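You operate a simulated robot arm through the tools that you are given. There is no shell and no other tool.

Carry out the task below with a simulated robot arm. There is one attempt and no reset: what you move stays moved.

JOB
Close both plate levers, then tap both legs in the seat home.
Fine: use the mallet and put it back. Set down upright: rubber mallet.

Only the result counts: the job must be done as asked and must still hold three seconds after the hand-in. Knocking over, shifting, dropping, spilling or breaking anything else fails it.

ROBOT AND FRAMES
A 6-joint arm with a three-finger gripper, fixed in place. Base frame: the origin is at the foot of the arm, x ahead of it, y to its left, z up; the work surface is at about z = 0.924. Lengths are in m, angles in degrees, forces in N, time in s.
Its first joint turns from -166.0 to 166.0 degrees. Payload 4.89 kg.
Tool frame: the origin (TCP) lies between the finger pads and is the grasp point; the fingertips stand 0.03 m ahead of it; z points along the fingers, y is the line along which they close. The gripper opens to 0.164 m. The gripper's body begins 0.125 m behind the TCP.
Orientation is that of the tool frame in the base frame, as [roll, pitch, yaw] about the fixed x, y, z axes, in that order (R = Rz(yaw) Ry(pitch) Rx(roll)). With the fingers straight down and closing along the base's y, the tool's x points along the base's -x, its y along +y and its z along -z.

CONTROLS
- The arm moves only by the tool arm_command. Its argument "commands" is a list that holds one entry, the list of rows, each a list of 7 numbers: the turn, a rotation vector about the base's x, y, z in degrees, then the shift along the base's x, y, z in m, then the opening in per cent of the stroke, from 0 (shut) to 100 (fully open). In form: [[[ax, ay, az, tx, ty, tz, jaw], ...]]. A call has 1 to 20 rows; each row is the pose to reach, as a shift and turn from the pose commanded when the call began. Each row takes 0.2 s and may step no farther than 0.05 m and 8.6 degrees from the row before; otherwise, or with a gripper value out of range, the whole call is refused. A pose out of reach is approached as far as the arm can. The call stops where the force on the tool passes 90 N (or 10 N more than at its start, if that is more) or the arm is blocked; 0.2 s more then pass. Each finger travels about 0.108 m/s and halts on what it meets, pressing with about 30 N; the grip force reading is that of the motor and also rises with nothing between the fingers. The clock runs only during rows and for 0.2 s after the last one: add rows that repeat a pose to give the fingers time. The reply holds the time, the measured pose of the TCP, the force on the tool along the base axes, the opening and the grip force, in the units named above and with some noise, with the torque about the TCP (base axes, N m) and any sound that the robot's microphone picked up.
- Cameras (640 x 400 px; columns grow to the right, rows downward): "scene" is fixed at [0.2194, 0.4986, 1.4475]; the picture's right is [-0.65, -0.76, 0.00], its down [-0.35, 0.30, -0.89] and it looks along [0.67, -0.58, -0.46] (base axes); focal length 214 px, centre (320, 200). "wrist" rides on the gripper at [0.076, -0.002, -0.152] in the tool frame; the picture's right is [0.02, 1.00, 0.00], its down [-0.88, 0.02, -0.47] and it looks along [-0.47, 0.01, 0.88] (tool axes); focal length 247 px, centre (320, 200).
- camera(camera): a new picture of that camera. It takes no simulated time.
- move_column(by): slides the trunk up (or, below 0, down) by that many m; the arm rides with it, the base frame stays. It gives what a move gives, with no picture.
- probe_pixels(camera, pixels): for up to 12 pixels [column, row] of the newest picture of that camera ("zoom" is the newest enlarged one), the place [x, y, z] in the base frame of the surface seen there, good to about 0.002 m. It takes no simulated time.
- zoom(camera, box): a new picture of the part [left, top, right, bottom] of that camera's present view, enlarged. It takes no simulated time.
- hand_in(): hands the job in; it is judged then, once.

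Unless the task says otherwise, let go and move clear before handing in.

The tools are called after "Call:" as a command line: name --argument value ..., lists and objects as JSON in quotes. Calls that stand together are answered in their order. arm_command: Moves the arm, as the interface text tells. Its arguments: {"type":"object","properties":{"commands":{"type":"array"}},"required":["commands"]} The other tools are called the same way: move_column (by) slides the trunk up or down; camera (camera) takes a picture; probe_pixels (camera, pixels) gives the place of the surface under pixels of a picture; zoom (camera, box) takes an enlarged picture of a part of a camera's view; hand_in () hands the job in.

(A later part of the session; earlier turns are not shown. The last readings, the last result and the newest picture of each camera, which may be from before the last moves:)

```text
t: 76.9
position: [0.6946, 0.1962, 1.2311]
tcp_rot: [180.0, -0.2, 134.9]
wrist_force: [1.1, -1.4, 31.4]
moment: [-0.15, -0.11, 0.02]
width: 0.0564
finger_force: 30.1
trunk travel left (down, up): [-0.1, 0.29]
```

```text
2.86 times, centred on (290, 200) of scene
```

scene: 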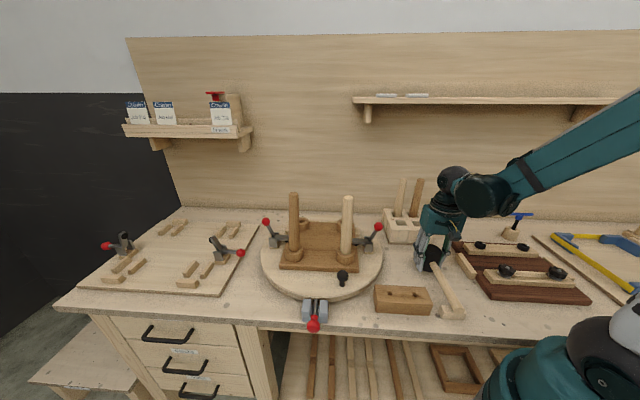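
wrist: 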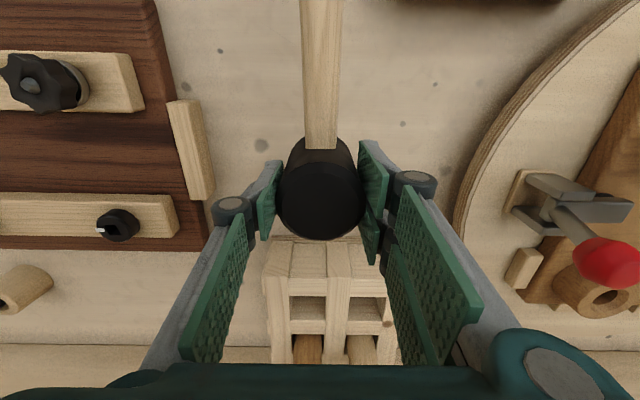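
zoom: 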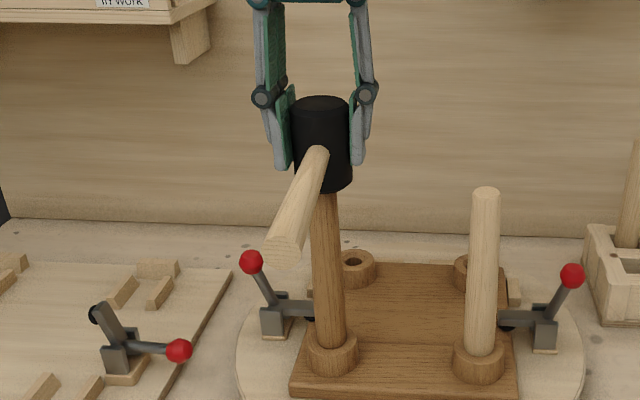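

Now the leg looks upright with only a hairline gap. Releasing slowly to see whether it stays.

Call:
arm_command --commands '[[[0, 0, 0, 0, 0, 0.002, 20], [0, 0, 0, 0, 0, 0.004, 20], [0, 0, 0, 0, 0, 0.006, 20], [0, 0, 0, 0, 0, 0.01, 20], [0, 0, 0, 0, 0, 0.04, 20], [0, 0, 0, 0, 0, 0.06, 20]]]'

Call:
zoom --camera "scene" --box '[283, 240, 303, 255]'

Call:
zoom --camera "scene" --box '[260, 185, 320, 265]'

```text
t: 78.3
position: [0.6979, 0.1967, 1.2925]
tcp_rot: [-180.0, -0.3, 134.9]
wrist_force: [0.1, 0.2, -4.4]
moment: [-0.03, 0.03, 0.01]
width: 0.0561
finger_force: 29.8
trunk travel left (down, up): [-0.1, 0.29]
```

```text
16.00 times, centred on (293, 248) of scene
```

zoom: 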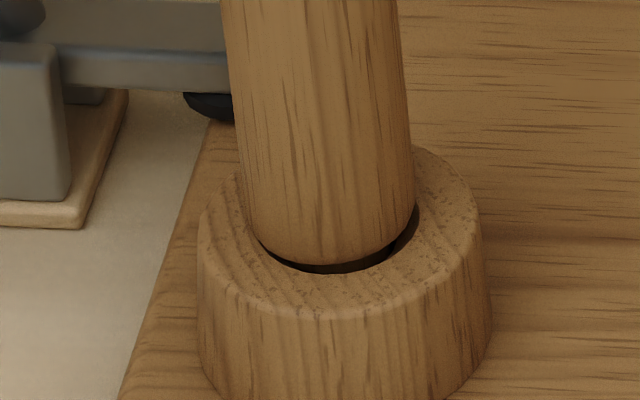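

```text
5.00 times, centred on (290, 225) of scene
```

zoom: 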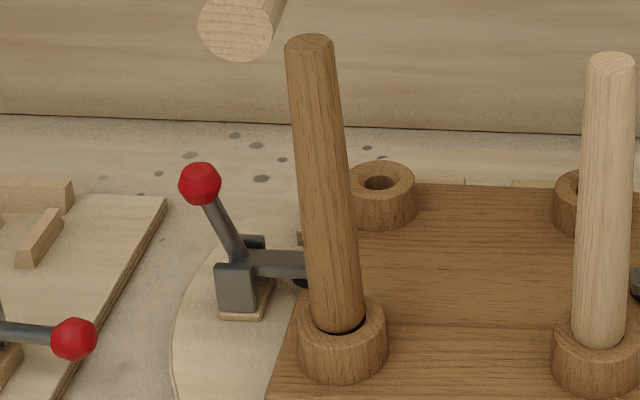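

It leans again once free. I'll check whether the dithering gained any depth.

Call:
probe_pixels --camera "zoom" --pixels '[[310, 42], [302, 42], [318, 43], [310, 38], [310, 46], [316, 90], [333, 300], [610, 61], [603, 60], [617, 62]]'

Call:
zoom --camera "scene" --box '[276, 180, 306, 205]'

Call:
probe_pixels --camera "zoom" --pixels '[[270, 215], [250, 210], [290, 215], [270, 200], [270, 230], [240, 225], [300, 205]]'

```text
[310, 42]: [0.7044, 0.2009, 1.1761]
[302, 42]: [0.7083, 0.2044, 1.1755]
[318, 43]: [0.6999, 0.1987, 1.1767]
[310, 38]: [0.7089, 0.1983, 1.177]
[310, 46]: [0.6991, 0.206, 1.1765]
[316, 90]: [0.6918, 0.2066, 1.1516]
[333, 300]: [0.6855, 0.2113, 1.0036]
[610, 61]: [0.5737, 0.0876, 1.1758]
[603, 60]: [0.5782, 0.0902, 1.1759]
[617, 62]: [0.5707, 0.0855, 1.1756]
```

```text
16.00 times, centred on (291, 192) of scene
```

zoom: 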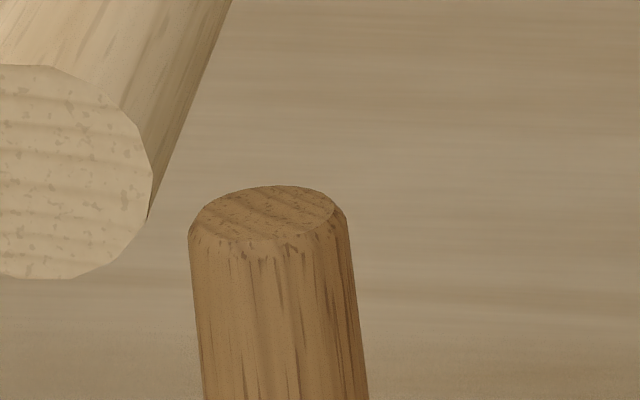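

```text
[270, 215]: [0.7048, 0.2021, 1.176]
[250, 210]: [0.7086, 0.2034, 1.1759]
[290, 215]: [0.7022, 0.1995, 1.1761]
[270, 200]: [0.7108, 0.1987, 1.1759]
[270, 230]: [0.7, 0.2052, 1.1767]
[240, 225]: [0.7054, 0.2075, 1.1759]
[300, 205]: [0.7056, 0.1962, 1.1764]
```

Depth is unchanged: both legs are within about 1 mm of their rims, and ~37 N (where the head slips in my grip) won't drive them further. I'll return the mallet to its place now, then inspect and finish seating firmly if needed.

Call:
arm_command --commands '[[[0, 0, 0, 0, 0, 0.03, 20], [0, 0, 0, -0.027, -0.0323, 0.03, 20], [0, 0, 0, -0.056, -0.067, 0.03, 20], [0, 0, 0, -0.085, -0.102, 0.03, 20], [0, 0, 0, -0.114, -0.137, 0.03, 20], [0, 0, 0, -0.143, -0.172, 0.03, 20], [0, 0, 0, -0.172, -0.207, 0.03, 20], [0, 0, 0, -0.201, -0.242, 0.03, 20], [0, 0, 0, -0.23, -0.277, 0.03, 20], [0, 0, 0, -0.259, -0.312, 0.03, 20], [0, 0, 0, -0.283, -0.341, 0.03, 20], [0, 0, 0, -0.2952, -0.3552, 0.01, 20], [0, 0, 0, -0.2952, -0.3552, -0.035, 20], [0, 0, 0, -0.2952, -0.3552, -0.08, 20], [0, 0, 0, -0.2952, -0.3552, -0.125, 20], [0, 0, 0, -0.2952, -0.3552, -0.17, 20], [0, 0, 0, -0.2952, -0.3552, -0.215, 20], [0, 0, 0, -0.2952, -0.3552, -0.26, 20], [0, 0, 0, -0.2952, -0.3552, -0.2965, 20], [0, 0, 0, -0.2952, -0.3552, -0.2965, 20]]]'

Call:
camera --camera "wrist"

Call:
camera --camera "scene"

Call:
zoom --camera "scene" --box '[400, 200, 480, 330]'

```text
t: 82.5
position: [0.4021, -0.1584, 0.994]
tcp_rot: [180.0, -0.1, 135.0]
wrist_force: [-0.3, -0.6, -4.3]
moment: [-0.02, -0.02, 0.0]
width: 0.0563
finger_force: 30.1
trunk travel left (down, up): [-0.1, 0.29]
```

```text
taken
```

wrist: 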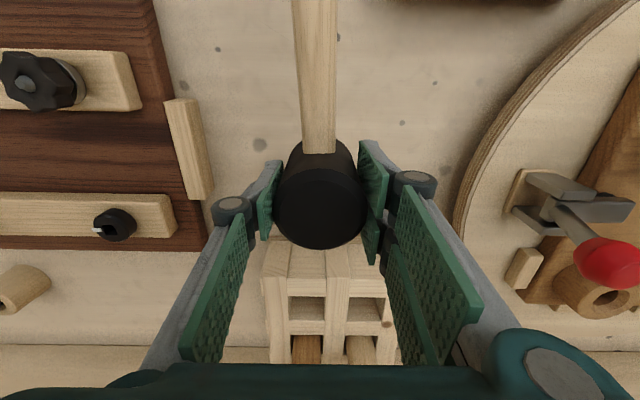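

```text
taken
```

scene: 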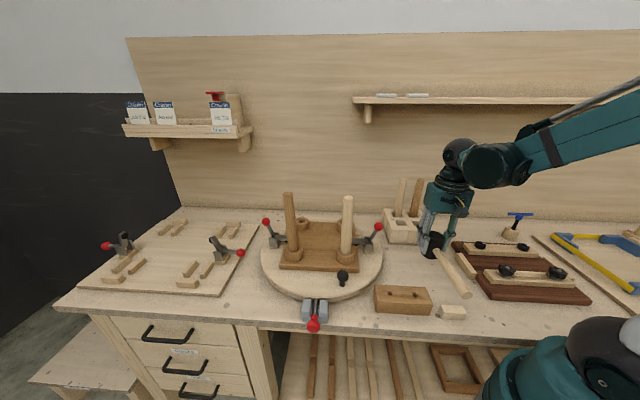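

```text
3.08 times, centred on (440, 265) of scene
```

zoom: 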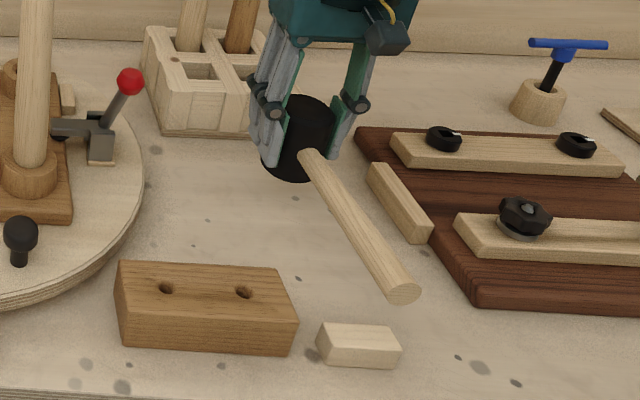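

The mallet has twisted a few degrees in the grip (handle leans left in the wrist picture). I'll measure it to correct the yaw before setting down.

Call:
probe_pixels --camera "wrist" --pixels '[[319, 140], [318, 110], [317, 80], [316, 50], [315, 20], [321, 205], [278, 200], [364, 200], [321, 240], [300, 60], [333, 60]]'

Call:
probe_pixels --camera "scene" --pixels '[[470, 294], [466, 293], [474, 294], [460, 280], [452, 265], [445, 254], [452, 310], [445, 310], [460, 312]]'

```text
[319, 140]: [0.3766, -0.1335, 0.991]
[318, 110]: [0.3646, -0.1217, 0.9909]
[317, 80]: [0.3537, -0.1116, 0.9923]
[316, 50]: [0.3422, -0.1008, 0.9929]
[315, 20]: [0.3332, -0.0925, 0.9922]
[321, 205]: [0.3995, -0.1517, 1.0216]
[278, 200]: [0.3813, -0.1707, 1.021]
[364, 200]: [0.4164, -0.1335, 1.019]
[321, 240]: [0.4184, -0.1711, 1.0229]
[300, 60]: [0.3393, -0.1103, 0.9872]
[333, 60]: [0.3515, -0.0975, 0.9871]
```

```text
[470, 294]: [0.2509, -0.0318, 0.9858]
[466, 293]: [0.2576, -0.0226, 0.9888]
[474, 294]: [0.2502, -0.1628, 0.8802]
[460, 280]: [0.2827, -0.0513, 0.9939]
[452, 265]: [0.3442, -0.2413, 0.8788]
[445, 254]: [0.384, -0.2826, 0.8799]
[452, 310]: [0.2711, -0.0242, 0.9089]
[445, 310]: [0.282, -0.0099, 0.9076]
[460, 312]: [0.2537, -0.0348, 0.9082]
```

Twist is only ~1.7°; I'll rotate back by that amount and lower toward the bench.

Call:
arm_command --commands '[[[0, 0, -1.7, 0, 0, -0.02, 20], [0, 0, -1.7, 0, 0, -0.04, 20], [0, 0, -1.7, 0, 0, -0.052, 20], [0, 0, -1.7, 0, 0, -0.055, 20], [0, 0, -1.7, 0, 0, -0.0565, 20]]]'

Call:
zoom --camera "scene" --box '[400, 220, 480, 330]'

```text
t: 83.7
position: [0.4025, -0.158, 0.939]
tcp_rot: [-180.0, -0.2, 133.1]
wrist_force: [-0.5, -0.4, -5.1]
moment: [-0.04, 0.01, -0.05]
width: 0.0563
finger_force: 29.9
trunk travel left (down, up): [-0.1, 0.29]
```

```text
3.64 times, centred on (440, 275) of scene
```

zoom: 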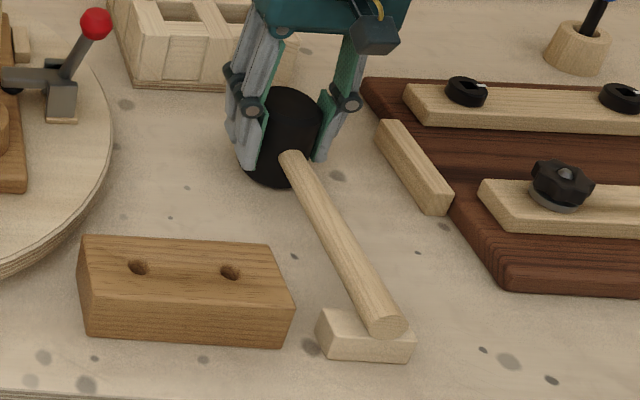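

Almost down, alignment matches the earlier set-down. Easing down the last few millimetres.

Call:
arm_command --commands '[[[0, 0, 0, 0, 0, -0.001, 20], [0, 0, 0, 0, 0, -0.002, 20], [0, 0, 0, 0, 0, -0.003, 20]]]'

```text
t: 84.5
position: [0.4009, -0.158, 0.9355]
tcp_rot: [-180.0, -0.2, 133.3]
wrist_force: [1.6, 6.7, 26.6]
moment: [-0.05, -0.27, 0.04]
width: 0.0563
finger_force: 30.2
trunk travel left (down, up): [-0.1, 0.29]
```

Contact. Relieving the load, opening, and rising straight up.

Call:
arm_command --commands '[[[0, 0, 0, 0, 0, 0.0015, 20], [0, 0, 0, 0, 0, 0.002, 20], [0, 0, 0, 0, 0, 0.002, 36], [0, 0, 0, 0, 0, 0.002, 45], [0, 0, 0, 0, 0, 0.002, 60], [0, 0, 0, 0, 0, 0.002, 60], [0, 0, 0, 0, 0, 0.04, 60], [0, 0, 0, 0, 0, 0.08, 60], [0, 0, 0, 0, 0, 0.12, 60]]]'

Call:
camera --camera "wrist"

Call:
camera --camera "scene"

Call:
zoom --camera "scene" --box '[410, 235, 480, 325]'

```text
t: 86.5
position: [0.4021, -0.1589, 1.0555]
tcp_rot: [-179.9, -0.3, 133.2]
wrist_force: [1.2, -0.5, -0.4]
moment: [0.07, 0.13, 0.03]
width: 0.0984
finger_force: 0.1
trunk travel left (down, up): [-0.1, 0.29]
```

```text
taken
```

wrist: 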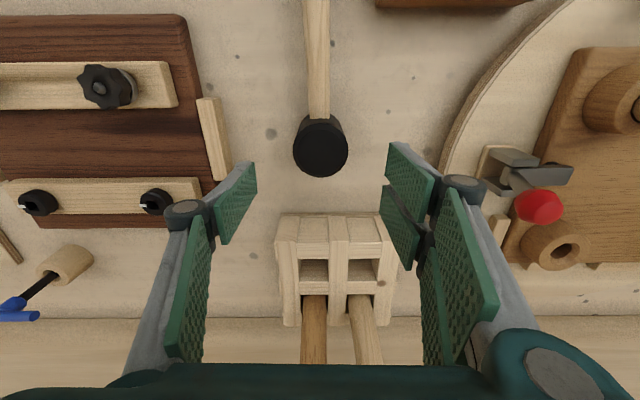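

```text
taken
```

scene: 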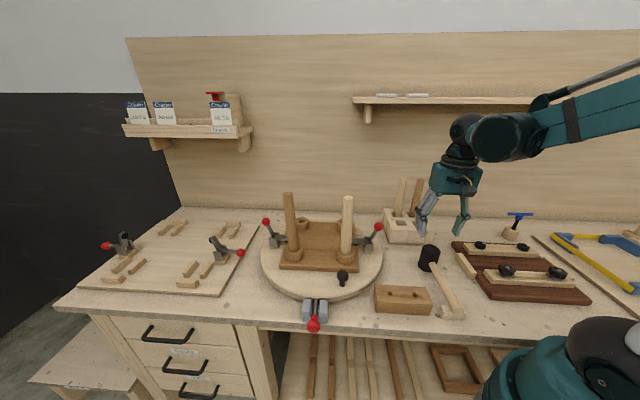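

```text
4.44 times, centred on (445, 280) of scene
```

zoom: 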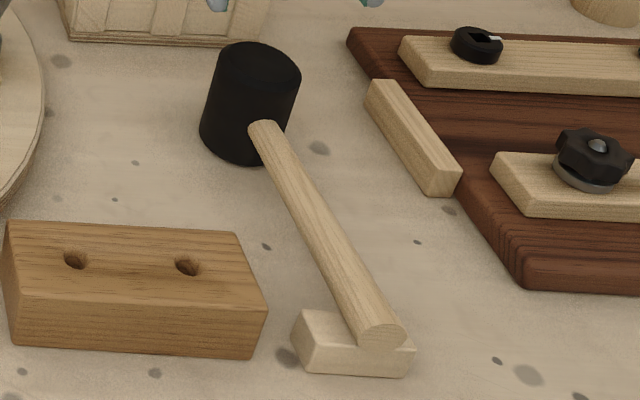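

The mallet is back within ~2 mm of its original pose, standing upright with the handle on its rest. Next I'll bring the closed, empty gripper above the dark leg to finish seating it with a firm straight push.

Call:
arm_command --commands '[[[0, 0, 0, 0, 0, 0.045, 60], [0, 0, 0, 0, 0, 0.09, 50], [0, 0, 0, 0, 0, 0.135, 40], [0, 0, 0, 0, 0, 0.18, 30], [0, 0, 0, 0, 0, 0.225, 20], [0, 0, 0, 0, 0, 0.26, 10], [0, 0, 0, 0.0275, 0.0328, 0.26, 0], [0, 0, 0, 0.055, 0.0655, 0.26, 0], [0, 0, 0, 0.0825, 0.0983, 0.26, 0], [0, 0, 0, 0.11, 0.1311, 0.26, 0], [0, 0, 0, 0.1375, 0.1639, 0.26, 0], [0, 0, 0, 0.165, 0.1966, 0.26, 0], [0, 0, 0, 0.1925, 0.2294, 0.26, 0], [0, 0, 0, 0.22, 0.2622, 0.26, 0], [0, 0, 0, 0.2475, 0.295, 0.26, 0], [0, 0, 0, 0.275, 0.3277, 0.26, 0], [0, 0, 0, 0.3025, 0.3605, 0.26, 0], [0, 0, 0, 0.3025, 0.3605, 0.215, 0], [0, 0, 0, 0.3025, 0.3605, 0.185, 0], [0, 0, 0, 0.3025, 0.3605, 0.185, 0]]]'

Call:
camera --camera "wrist"

Call:
zoom --camera "scene" --box '[230, 110, 350, 260]'

```text
t: 90.7
position: [0.7044, 0.2003, 1.2393]
tcp_rot: [-180.0, -0.2, 133.2]
wrist_force: [0.1, 0.1, 0.3]
moment: [-0.01, 0.05, -0.04]
width: 0.0001
finger_force: 29.8
trunk travel left (down, up): [-0.1, 0.29]
```

```text
taken
```

wrist: 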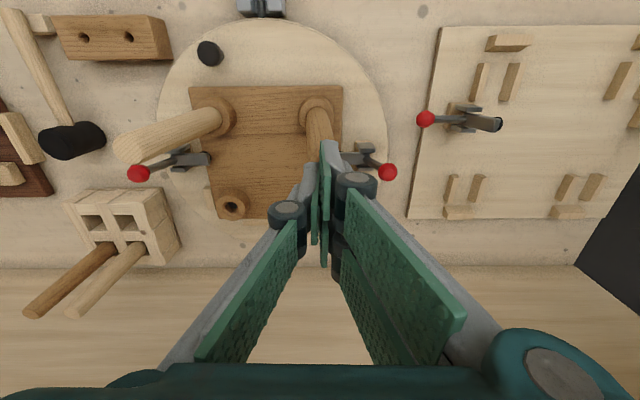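

```text
2.67 times, centred on (290, 185) of scene
```

zoom: 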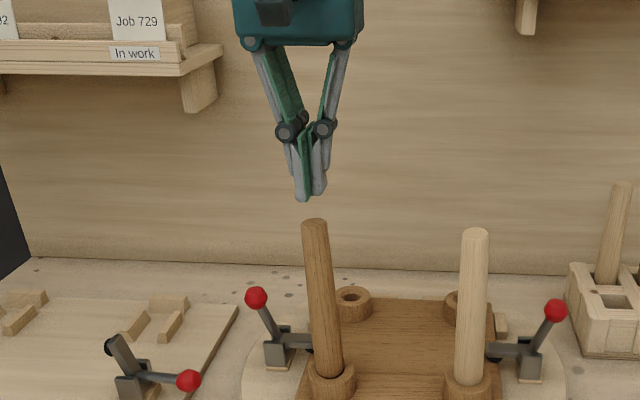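

The fingertips are over the dark leg's top. Descending to light contact, then dragging it upright.

Call:
arm_command --commands '[[[0, 0, 0, 0, 0.001, -0.02, 0], [0, 0, 0, 0, 0.001, -0.03, 0], [0, 0, 0, 0, 0.001, -0.033, 0], [0, 0, 0, 0, 0.001, -0.035, 0], [0, 0, 0, -0.003, 0.0005, -0.035, 0], [0, 0, 0, -0.006, 0, -0.035, 0], [0, 0, 0, -0.0095, -0.0005, -0.035, 0]]]'

Call:
zoom --camera "scene" --box '[230, 130, 350, 270]'

Call:
zoom --camera "scene" --box '[283, 240, 303, 255]'

```text
t: 92.3
position: [0.6943, 0.2008, 1.2041]
tcp_rot: [180.0, 0.0, 133.3]
wrist_force: [-0.3, 0.2, -0.1]
moment: [-0.02, 0.02, -0.02]
width: 0.0
finger_force: 29.9
trunk travel left (down, up): [-0.1, 0.29]
```

```text
2.86 times, centred on (290, 200) of scene
```

zoom: 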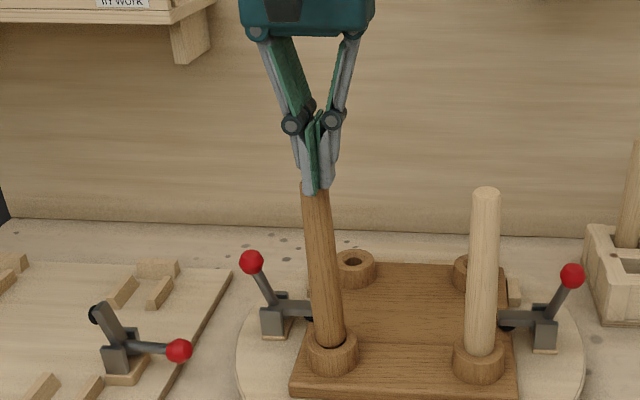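

```text
16.00 times, centred on (293, 248) of scene
```

zoom: 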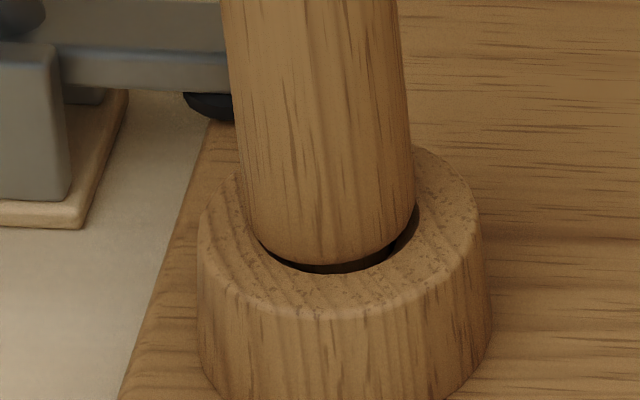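

No contact yet; the closed tips sit a bit higher than assumed. Returning over the leaning top and lowering in small steps.

Call:
arm_command --commands '[[[0, 0, 0, 0.005, 0.0005, 0.004, 0], [0, 0, 0, 0.009, 0.001, 0.002, 0], [0, 0, 0, 0.009, 0.001, 0, 0], [0, 0, 0, 0.009, 0.001, -0.0015, 0], [0, 0, 0, 0.009, 0.001, -0.003, 0]]]'

Call:
zoom --camera "scene" --box '[270, 170, 310, 210]'

```text
t: 93.5
position: [0.7025, 0.2036, 1.2027]
tcp_rot: [-180.0, -0.1, 133.2]
wrist_force: [-0.1, -0.8, 13.9]
moment: [0.04, 0.15, 0.04]
width: 0.0062
finger_force: 29.5
trunk travel left (down, up): [-0.1, 0.29]
```

```text
10.00 times, centred on (290, 190) of scene
```

zoom: 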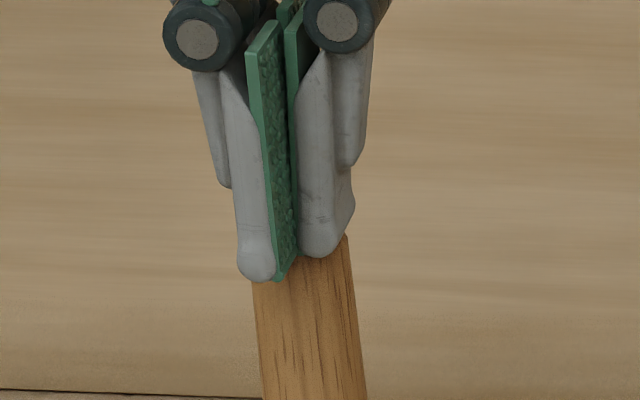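

Pressing with closed tips starts to wedge them apart (width 6 mm), so that's not a sound way to push. Instead I'll open the fingers around the leg and press its top with the gripper's flat body (0.125 m behind the TCP). Lifting and opening first.

Call:
arm_command --commands '[[[0, 0, 0, 0, 0, 0.02, 0], [0, 0, 0, 0, 0, 0.05, 15], [0, 0, 0, -0.003, -0.002, 0.06, 30], [0, 0, 0, -0.005, -0.003, 0.06, 45], [0, 0, 0, -0.005, -0.003, 0.06, 55], [0, 0, 0, -0.005, -0.003, 0.06, 55]]]'

Call:
camera --camera "wrist"

Call:
zoom --camera "scene" --box '[230, 100, 350, 260]'

```text
t: 94.9
position: [0.6983, 0.2007, 1.2637]
tcp_rot: [-180.0, -0.1, 133.2]
wrist_force: [-1.1, 0.3, -0.4]
moment: [0.0, -0.01, 0.0]
width: 0.0901
finger_force: 0.1
trunk travel left (down, up): [-0.1, 0.29]
```

```text
taken
```

wrist: 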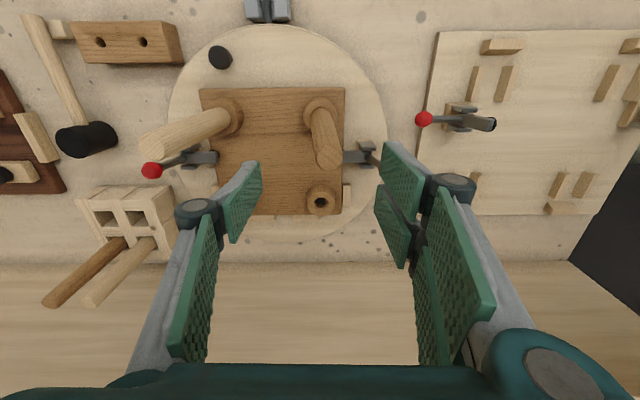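

```text
2.50 times, centred on (290, 180) of scene
```

zoom: 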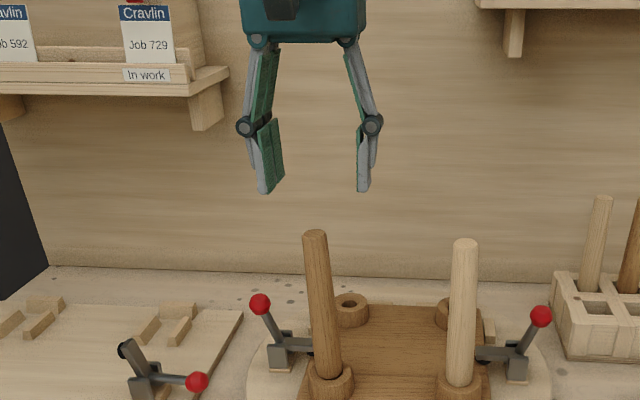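

Fingers are open wide around the leg's axis. Lowering so they straddle it, stopping about 20 mm before the body meets the leg top.

Call:
arm_command --commands '[[[0, 0, 0, 0.001, 0, -0.04, 55], [0, 0, 0, 0.001, 0, -0.08, 55], [0, 0, 0, 0.001, 0, -0.12, 55], [0, 0, 0, 0.001, 0, -0.155, 55], [0, 0, 0, 0.001, 0, -0.185, 55]]]'

Call:
camera --camera "scene"

Call:
zoom --camera "scene" --box '[230, 120, 350, 270]'

Call:
camera --camera "wrist"

```text
t: 96.1
position: [0.6982, 0.201, 1.078]
tcp_rot: [179.9, -0.1, 133.3]
wrist_force: [-0.1, -0.2, 0.7]
moment: [0.04, -0.12, -0.04]
width: 0.0901
finger_force: 0.2
trunk travel left (down, up): [-0.1, 0.29]
```

```text
taken
```

scene: 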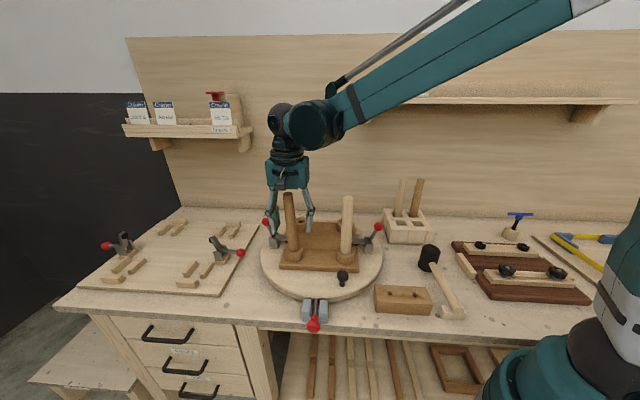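

```text
2.67 times, centred on (290, 195) of scene
```

zoom: 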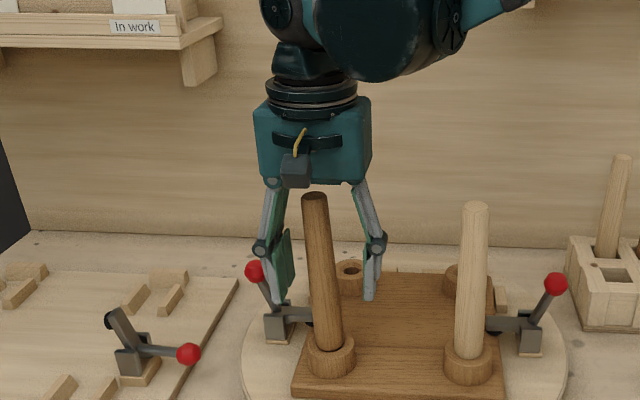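

```text
taken
```

wrist: 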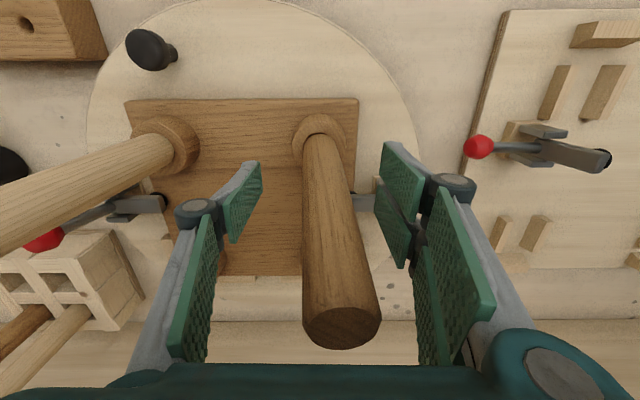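

The leg is nicely between the fingers with the body ~26 mm above its top. Lowering to find contact.

Call:
arm_command --commands '[[[0, 0, 0, 0, 0, -0.015, 55], [0, 0, 0, 0, 0, -0.02, 55], [0, 0, 0, 0, 0, -0.023, 55], [0, 0, 0, 0, 0, -0.025, 55], [0, 0, 0, 0, 0, -0.027, 55]]]'

Call:
zoom --camera "scene" --box '[230, 140, 350, 270]'

```text
t: 97.3
position: [0.6989, 0.2001, 1.0518]
tcp_rot: [180.0, -0.1, 133.1]
wrist_force: [-1.6, 0.1, 19.9]
moment: [0.04, -0.02, 0.02]
width: 0.0905
finger_force: 0.0
trunk travel left (down, up): [-0.1, 0.29]
```

```text
3.08 times, centred on (290, 205) of scene
```

zoom: 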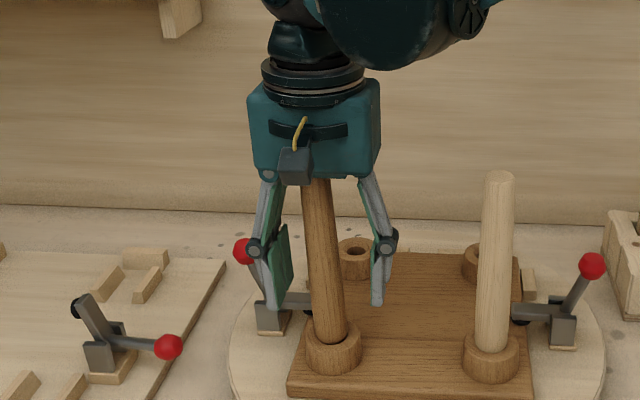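

Contact at 20 N. Dragging the top to upright.

Call:
arm_command --commands '[[[0, 0, 0, -0.0035, -0.0005, 0, 55], [0, 0, 0, -0.007, -0.001, 0, 55], [0, 0, 0, -0.0095, -0.0015, 0, 55]]]'

Call:
zoom --camera "scene" --box '[283, 240, 303, 255]'

Call:
zoom --camera "scene" --box '[230, 140, 350, 270]'

```text
t: 98.1
position: [0.6889, 0.1987, 1.0522]
tcp_rot: [180.0, -0.1, 133.3]
wrist_force: [0.4, 0.7, 16.1]
moment: [-0.02, -0.11, 0.04]
width: 0.09
finger_force: 0.0
trunk travel left (down, up): [-0.1, 0.29]
```

```text
16.00 times, centred on (293, 248) of scene
```

zoom: 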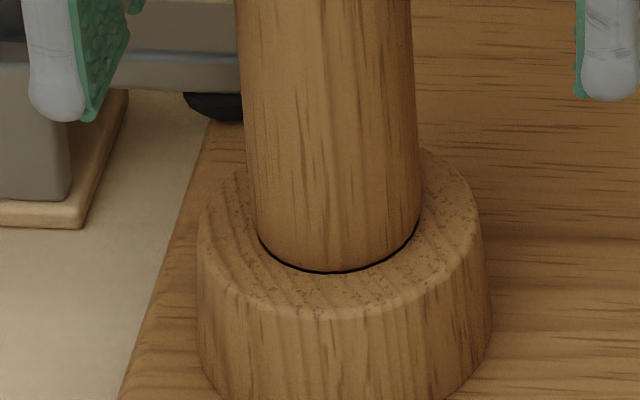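

```text
3.08 times, centred on (290, 205) of scene
```

zoom: 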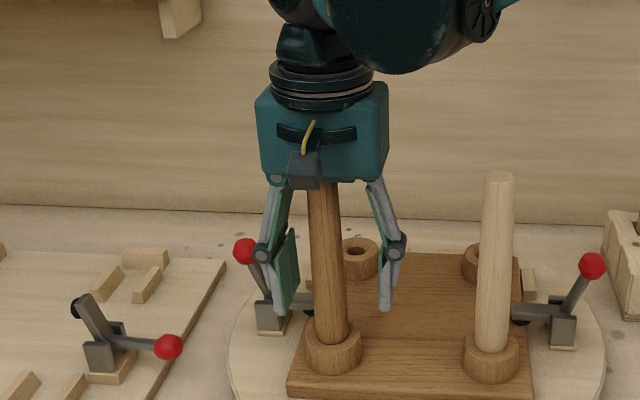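

The leg is upright with an even hairline gap. Now pressing straight down up to ~80 N.

Call:
arm_command --commands '[[[0, 0, 0, 0, 0, -0.002, 55], [0, 0, 0, 0, 0, -0.0035, 55], [0, 0, 0, 0, 0, -0.005, 55], [0, 0, 0, 0, 0, -0.006, 55]]]'

Call:
zoom --camera "scene" --box '[283, 240, 303, 255]'

```text
t: 98.9
position: [0.6892, 0.1991, 1.0512]
tcp_rot: [179.9, -0.1, 133.3]
wrist_force: [-0.2, -0.4, 64.8]
moment: [0.24, -0.6, -0.01]
width: 0.0903
finger_force: 0.1
trunk travel left (down, up): [-0.1, 0.29]
stopped in row 4: the force on the tool passed its limit at 96 N (the readings are from after the stop); the commanded pose is now the measured one
```

```text
16.00 times, centred on (293, 248) of scene
```

zoom: 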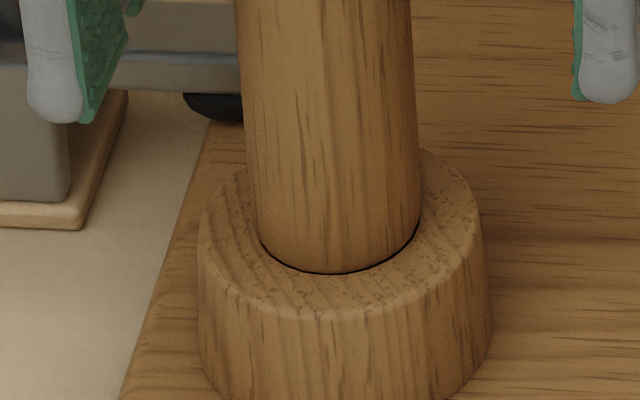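

At 96 N the hairline became much thinner (~1 mm lower). Releasing gently to see if the leg now stands.

Call:
arm_command --commands '[[[0, 0, 0, 0, 0, 0.002, 55], [0, 0, 0, 0, 0, 0.004, 55], [0, 0, 0, 0, 0, 0.006, 55], [0, 0, 0, 0, 0, 0.01, 55], [0, 0, 0, 0, 0, 0.02, 55]]]'

Call:
zoom --camera "scene" --box '[283, 240, 303, 255]'

Call:
zoom --camera "scene" --box '[230, 140, 350, 270]'

```text
t: 100.1
position: [0.6906, 0.1998, 1.0674]
tcp_rot: [180.0, 0.0, 133.3]
wrist_force: [0.6, -0.3, 0.6]
moment: [0.02, 0.02, -0.01]
width: 0.0904
finger_force: 0.1
trunk travel left (down, up): [-0.1, 0.29]
```

```text
16.00 times, centred on (293, 248) of scene
```

zoom: 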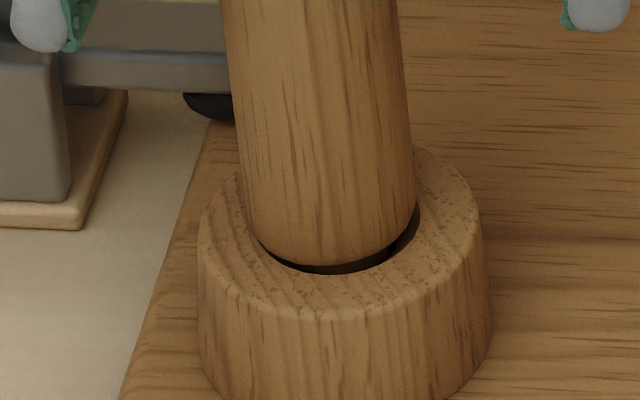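

```text
3.08 times, centred on (290, 205) of scene
```

zoom: 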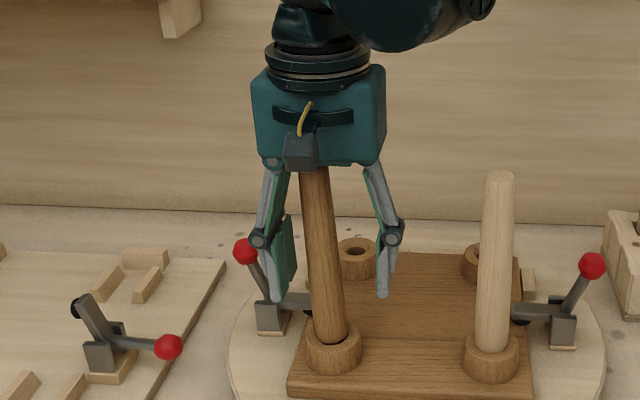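

It returns to its lean: 96 N does not push it deeper, so it is on a hard stop and merely rocks in its collar. To compare, I'll check how the light leg behaves under the same light contact and small drag.

Call:
arm_command --commands '[[[0, 0, 0, 0.004, 0, 0.04, 55], [0, 0, 0, 0.004, 0, 0.085, 55], [0, 0, 0, 0.004, 0, 0.13, 55], [0, 0, 0, 0.004, 0, 0.17, 55], [0, 0, 0, 0.004, 0, 0.195, 55], [0, 0, 0, -0.025, -0.0285, 0.195, 55], [0, 0, 0, -0.055, -0.057, 0.195, 55], [0, 0, 0, -0.085, -0.0855, 0.195, 55], [0, 0, 0, -0.1165, -0.113, 0.195, 55], [0, 0, 0, -0.1165, -0.113, 0.15, 55], [0, 0, 0, -0.1165, -0.113, 0.105, 55], [0, 0, 0, -0.1165, -0.113, 0.06, 55], [0, 0, 0, -0.1165, -0.113, 0.02, 55], [0, 0, 0, -0.1165, -0.113, 0.01, 55]]]'

Call:
camera --camera "scene"

Call:
zoom --camera "scene" --box '[260, 120, 420, 270]'

Call:
camera --camera "wrist"

```text
t: 103.1
position: [0.5706, 0.086, 1.0748]
tcp_rot: [180.0, 0.0, 133.3]
wrist_force: [-0.6, -0.1, 0.7]
moment: [0.02, -0.01, 0.03]
width: 0.0902
finger_force: 0.0
trunk travel left (down, up): [-0.1, 0.29]
```

```text
taken
```

scene: 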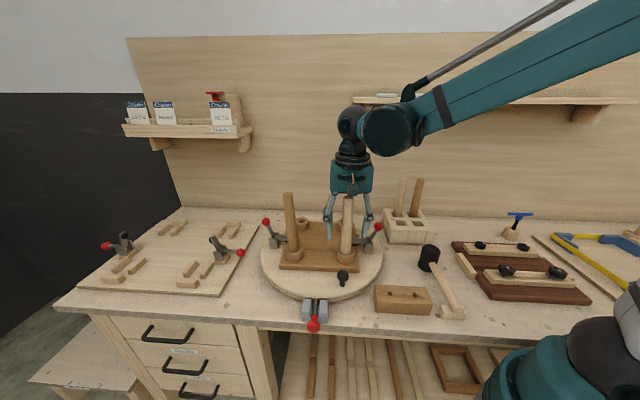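

```text
2.67 times, centred on (340, 195) of scene
```

zoom: 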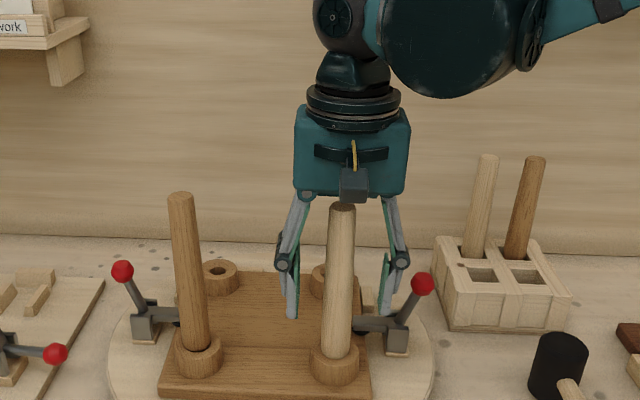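

```text
taken
```

wrist: 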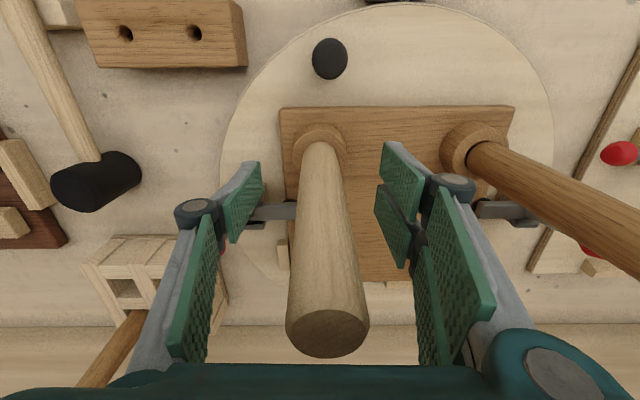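

Straddling the light leg. Lowering to light contact, then a small 4 mm drag toward −y to test whether it's tight.

Call:
arm_command --commands '[[[0, 0, 0, 0, 0, -0.012, 55], [0, 0, 0, 0, 0, -0.018, 55], [0, 0, 0, 0, 0, -0.021, 55], [0, 0, 0, 0, 0, -0.023, 55], [0, 0, 0, 0, 0, -0.0245, 55]]]'

Call:
zoom --camera "scene" --box '[337, 245, 357, 260]'

Call:
arm_command --commands '[[[0, 0, 0, 0.0005, -0.0015, 0, 55], [0, 0, 0, 0.001, -0.003, 0, 55], [0, 0, 0, 0.001, -0.0045, 0, 55]]]'

Call:
zoom --camera "scene" --box '[337, 245, 357, 260]'

Call:
zoom --camera "scene" --box '[260, 120, 420, 270]'

```text
t: 104.3
position: [0.5731, 0.0867, 1.0518]
tcp_rot: [179.9, -0.1, 133.4]
wrist_force: [0.6, 0.8, -0.2]
moment: [0.0, 0.0, 0.02]
width: 0.0901
finger_force: 0.1
trunk travel left (down, up): [-0.1, 0.29]
```

```text
16.00 times, centred on (347, 252) of scene
```

zoom: 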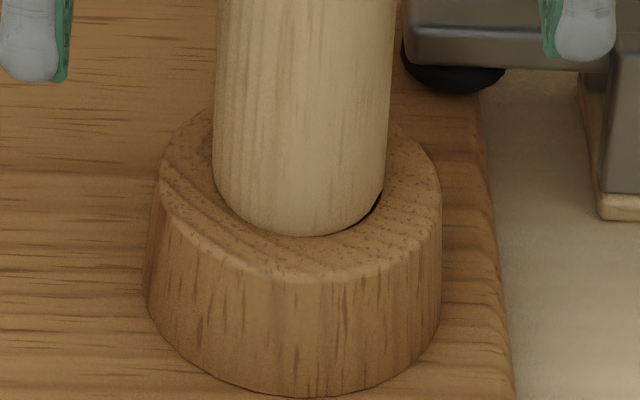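

```text
t: 105.1
position: [0.5746, 0.0819, 1.0517]
tcp_rot: [180.0, -0.1, 133.3]
wrist_force: [0.2, 0.3, 0.5]
moment: [0.0, 0.06, -0.01]
width: 0.0902
finger_force: 0.0
trunk travel left (down, up): [-0.1, 0.29]
```

```text
16.00 times, centred on (347, 252) of scene
```

zoom: 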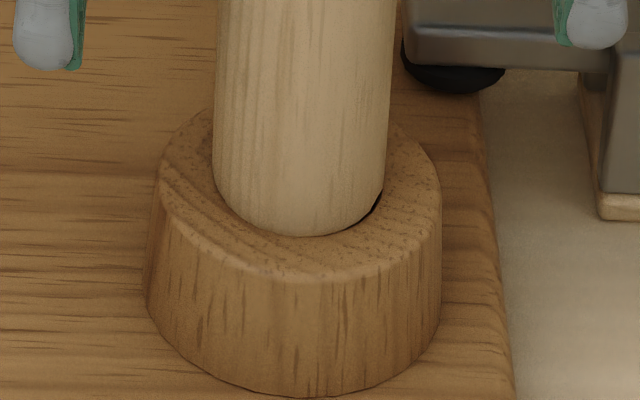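

```text
2.67 times, centred on (340, 195) of scene
```

zoom: 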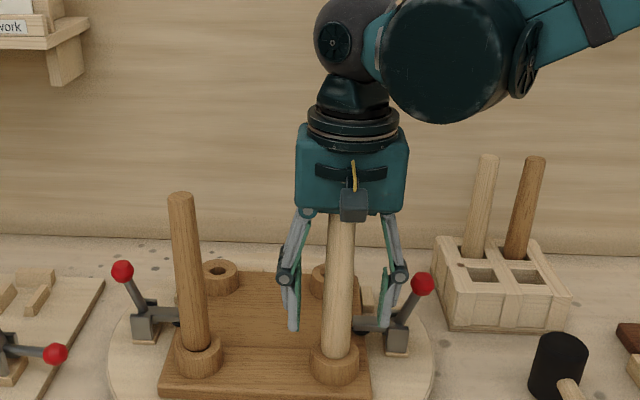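

No contact yet with the light leg at TCP 1.0518 — so it sits lower than the dark one. I'll find its contact height precisely.

Call:
arm_command --commands '[[[0, 0, 0, -0.0005, 0.003, -0.0005, 55], [0, 0, 0, -0.0005, 0.003, -0.001, 55], [0, 0, 0, -0.0005, 0.003, -0.001, 55]]]'

Call:
arm_command --commands '[[[0, 0, 0, 0, 0, -0.0005, 55], [0, 0, 0, 0, 0, -0.001, 55], [0, 0, 0, 0, 0, -0.001, 55]]]'

Call:
arm_command --commands '[[[0, 0, 0, 0, 0, -0.0005, 55], [0, 0, 0, 0, 0, -0.001, 55], [0, 0, 0, 0, 0, -0.001, 55]]]'

```text
t: 105.9
position: [0.5737, 0.0842, 1.0511]
tcp_rot: [180.0, -0.1, 133.2]
wrist_force: [0.5, -2.1, 13.8]
moment: [0.04, 0.0, 0.01]
width: 0.0902
finger_force: 0.0
trunk travel left (down, up): [-0.1, 0.29]
```

```text
t: 106.7
position: [0.5742, 0.084, 1.0514]
tcp_rot: [179.9, -0.1, 133.1]
wrist_force: [0.0, -2.1, 34.6]
moment: [0.07, 0.02, -0.01]
width: 0.0903
finger_force: 0.0
trunk travel left (down, up): [-0.1, 0.29]
```

```text
t: 107.5
position: [0.5732, 0.0842, 1.0513]
tcp_rot: [179.9, 0.0, 133.2]
wrist_force: [2.1, -3.6, 53.3]
moment: [0.1, -0.06, -0.03]
width: 0.0905
finger_force: 0.1
trunk travel left (down, up): [-0.1, 0.29]
```

The light leg is rigid: 14→53 N with no movement (TCP stays 1.0513). I'll reduce the pressure and check its response to a 4 mm drag.

Call:
arm_command --commands '[[[0, 0, 0, 0, 0, 0.001, 55], [0, 0, 0, 0, 0, 0.002, 55], [0, 0, 0, 0, -0.002, 0.002, 55], [0, 0, 0, 0, -0.004, 0.002, 55], [0, 0, 0, 0, -0.005, 0.002, 55]]]'

Call:
zoom --camera "scene" --box '[337, 245, 357, 260]'

Call:
zoom --camera "scene" --box '[276, 180, 306, 205]'

Call:
probe_pixels --camera "zoom" --pixels '[[270, 215], [250, 210], [290, 215], [270, 200], [270, 230], [240, 225], [300, 205], [260, 220]]'

```text
t: 108.7
position: [0.5747, 0.0799, 1.0513]
tcp_rot: [180.0, 0.0, 133.3]
wrist_force: [-0.2, 0.2, 2.3]
moment: [-0.01, -0.02, 0.0]
width: 0.0904
finger_force: 0.1
trunk travel left (down, up): [-0.1, 0.29]
```

```text
16.00 times, centred on (347, 252) of scene
```

zoom: 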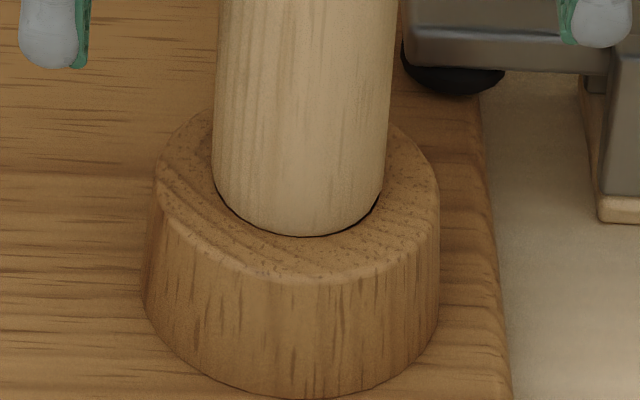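

```text
16.00 times, centred on (291, 192) of scene
```

zoom: 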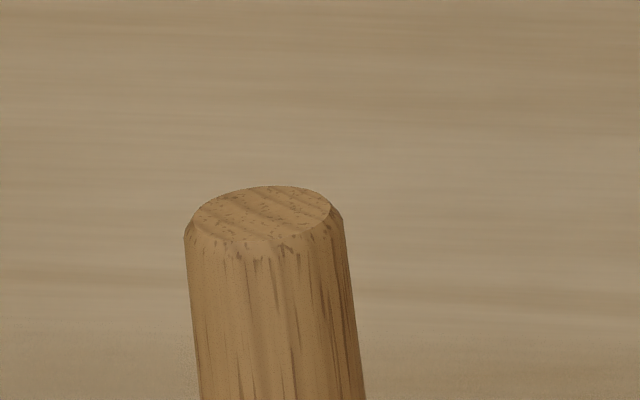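

```text
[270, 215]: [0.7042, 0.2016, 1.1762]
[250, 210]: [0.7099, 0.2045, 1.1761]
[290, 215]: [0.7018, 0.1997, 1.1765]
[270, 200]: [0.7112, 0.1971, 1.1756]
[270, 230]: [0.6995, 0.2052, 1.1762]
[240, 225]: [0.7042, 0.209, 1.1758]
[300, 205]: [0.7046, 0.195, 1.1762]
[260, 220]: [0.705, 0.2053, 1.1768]
```

The light leg also rocks slightly and both legs bottom out at the same height under load (TCP 1.0512–1.0513), so both are fully home. Releasing the light leg slowly and checking where it settles.

Call:
arm_command --commands '[[[0, 0, 0, 0, 0.001, 0.001, 55], [0, 0, 0, 0, 0.001, 0.003, 55], [0, 0, 0, 0, 0.001, 0.006, 55], [0, 0, 0, 0, 0.001, 0.02, 55], [0, 0, 0, 0, 0.001, 0.06, 55], [0, 0, 0, 0, 0.001, 0.1, 55], [0, 0, 0, 0, 0.001, 0.145, 55], [0, 0, 0, 0, 0.001, 0.19, 55], [0, 0, 0, 0, 0.001, 0.23, 55]]]'

Call:
camera --camera "scene"

Call:
zoom --camera "scene" --box '[270, 175, 370, 275]'

Call:
zoom --camera "scene" --box '[337, 245, 357, 260]'

Call:
camera --camera "wrist"

```text
t: 110.7
position: [0.5752, 0.0801, 1.2837]
tcp_rot: [-179.9, -0.1, 133.1]
wrist_force: [0.3, -0.3, -0.4]
moment: [0.01, 0.06, 0.0]
width: 0.0902
finger_force: 0.0
trunk travel left (down, up): [-0.1, 0.29]
```

```text
taken
```

scene: 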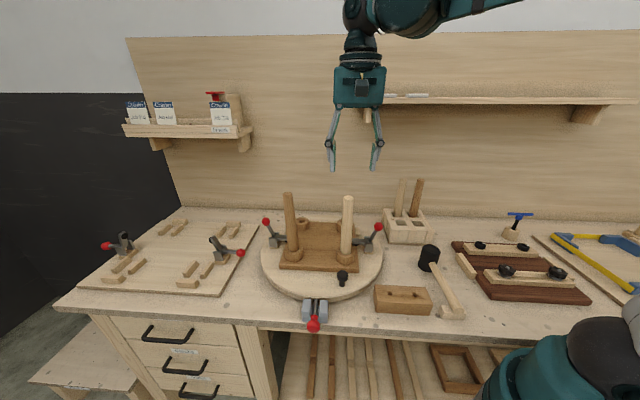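

```text
4.00 times, centred on (320, 225) of scene
```

zoom: 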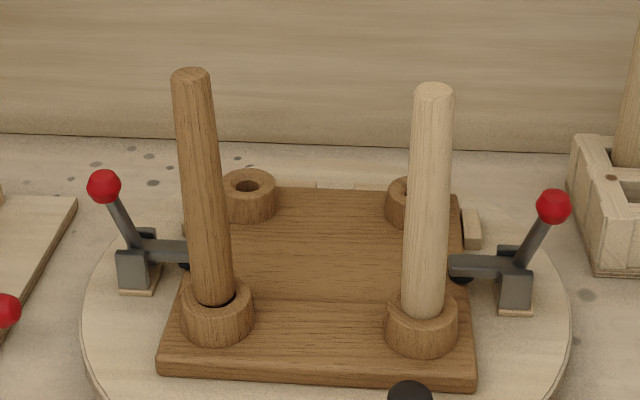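

```text
16.00 times, centred on (347, 252) of scene
```

zoom: 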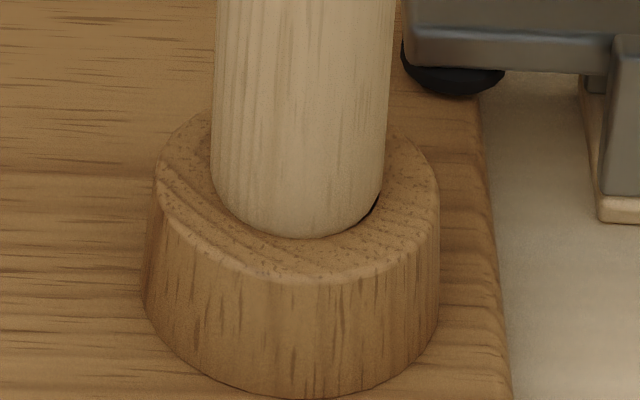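

```text
taken
```

wrist: 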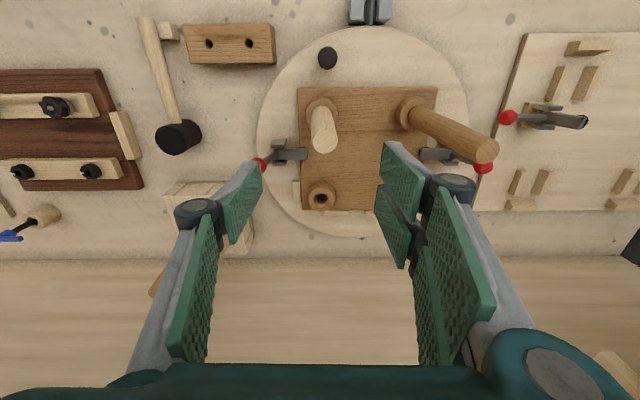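

Both levers remain closed, the mallet is in place. I'll verify whether the turntable has shifted by probing the black knob and clamps against the initial readings.

Call:
probe_pixels --camera "scene" --pixels '[[343, 273], [342, 272], [342, 276], [314, 325], [378, 227], [266, 222], [430, 255], [446, 285], [455, 305]]'

Call:
probe_pixels --camera "wrist" --pixels '[[327, 57], [321, 195], [427, 22], [180, 135], [172, 110], [165, 80], [255, 165], [482, 167]]'

Call:
zoom --camera "scene" --box '[230, 170, 410, 340]'

```text
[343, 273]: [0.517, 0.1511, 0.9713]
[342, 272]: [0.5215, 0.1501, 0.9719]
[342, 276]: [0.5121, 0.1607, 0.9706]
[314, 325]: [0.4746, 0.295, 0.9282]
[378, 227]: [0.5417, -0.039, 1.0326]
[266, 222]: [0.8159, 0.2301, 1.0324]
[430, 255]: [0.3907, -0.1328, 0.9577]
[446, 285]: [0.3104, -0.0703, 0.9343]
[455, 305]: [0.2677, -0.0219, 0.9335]
```

```text
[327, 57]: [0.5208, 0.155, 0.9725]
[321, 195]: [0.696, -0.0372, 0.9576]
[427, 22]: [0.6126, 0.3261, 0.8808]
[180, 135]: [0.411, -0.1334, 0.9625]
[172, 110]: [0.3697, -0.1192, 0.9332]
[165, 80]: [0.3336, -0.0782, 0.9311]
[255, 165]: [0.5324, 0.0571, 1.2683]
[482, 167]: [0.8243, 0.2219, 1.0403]
```

```text
2.35 times, centred on (320, 255) of scene
```

zoom: 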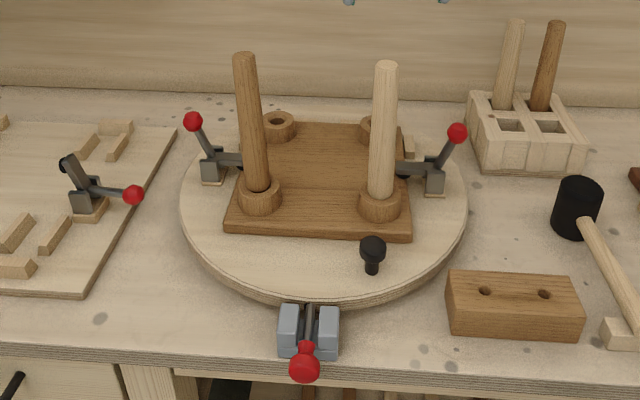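

The turntable moved by well under 1°, everything else is in place. I'll make one last attempt to settle the dark leg better: straddle it again, bring it upright and press firmly with a small wiggle.

Call:
arm_command --commands '[[[0, 0, 0, 0.03, 0.0295, 0, 55], [0, 0, 0, 0.062, 0.06, 0, 55], [0, 0, 0, 0.093, 0.0905, 0, 55], [0, 0, 0, 0.1235, 0.1205, 0, 55], [0, 0, 0, 0.1235, 0.1205, 0, 55], [0, 0, 0, 0.1235, 0.1205, -0.045, 55], [0, 0, 0, 0.1235, 0.1205, -0.09, 55], [0, 0, 0, 0.1235, 0.1205, -0.135, 55], [0, 0, 0, 0.1235, 0.1205, -0.18, 55], [0, 0, 0, 0.1235, 0.1205, -0.215, 55], [0, 0, 0, 0.1235, 0.1205, -0.225, 55], [0, 0, 0, 0.1235, 0.1205, -0.229, 55], [0, 0, 0, 0.1235, 0.1205, -0.231, 55], [0, 0, 0, 0.1235, 0.1205, -0.232, 55]]]'

Call:
zoom --camera "scene" --box '[230, 140, 350, 270]'

```text
t: 113.7
position: [0.6973, 0.2005, 1.0515]
tcp_rot: [179.9, -0.2, 133.4]
wrist_force: [-0.8, -0.8, 29.5]
moment: [0.02, -0.03, -0.02]
width: 0.0905
finger_force: 0.1
trunk travel left (down, up): [-0.1, 0.29]
```

```text
3.08 times, centred on (290, 205) of scene
```

zoom: 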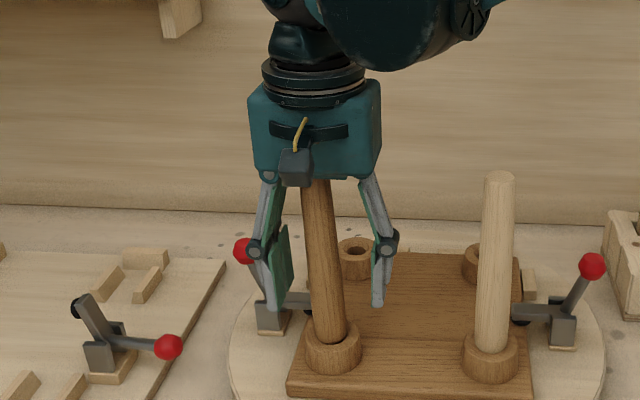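

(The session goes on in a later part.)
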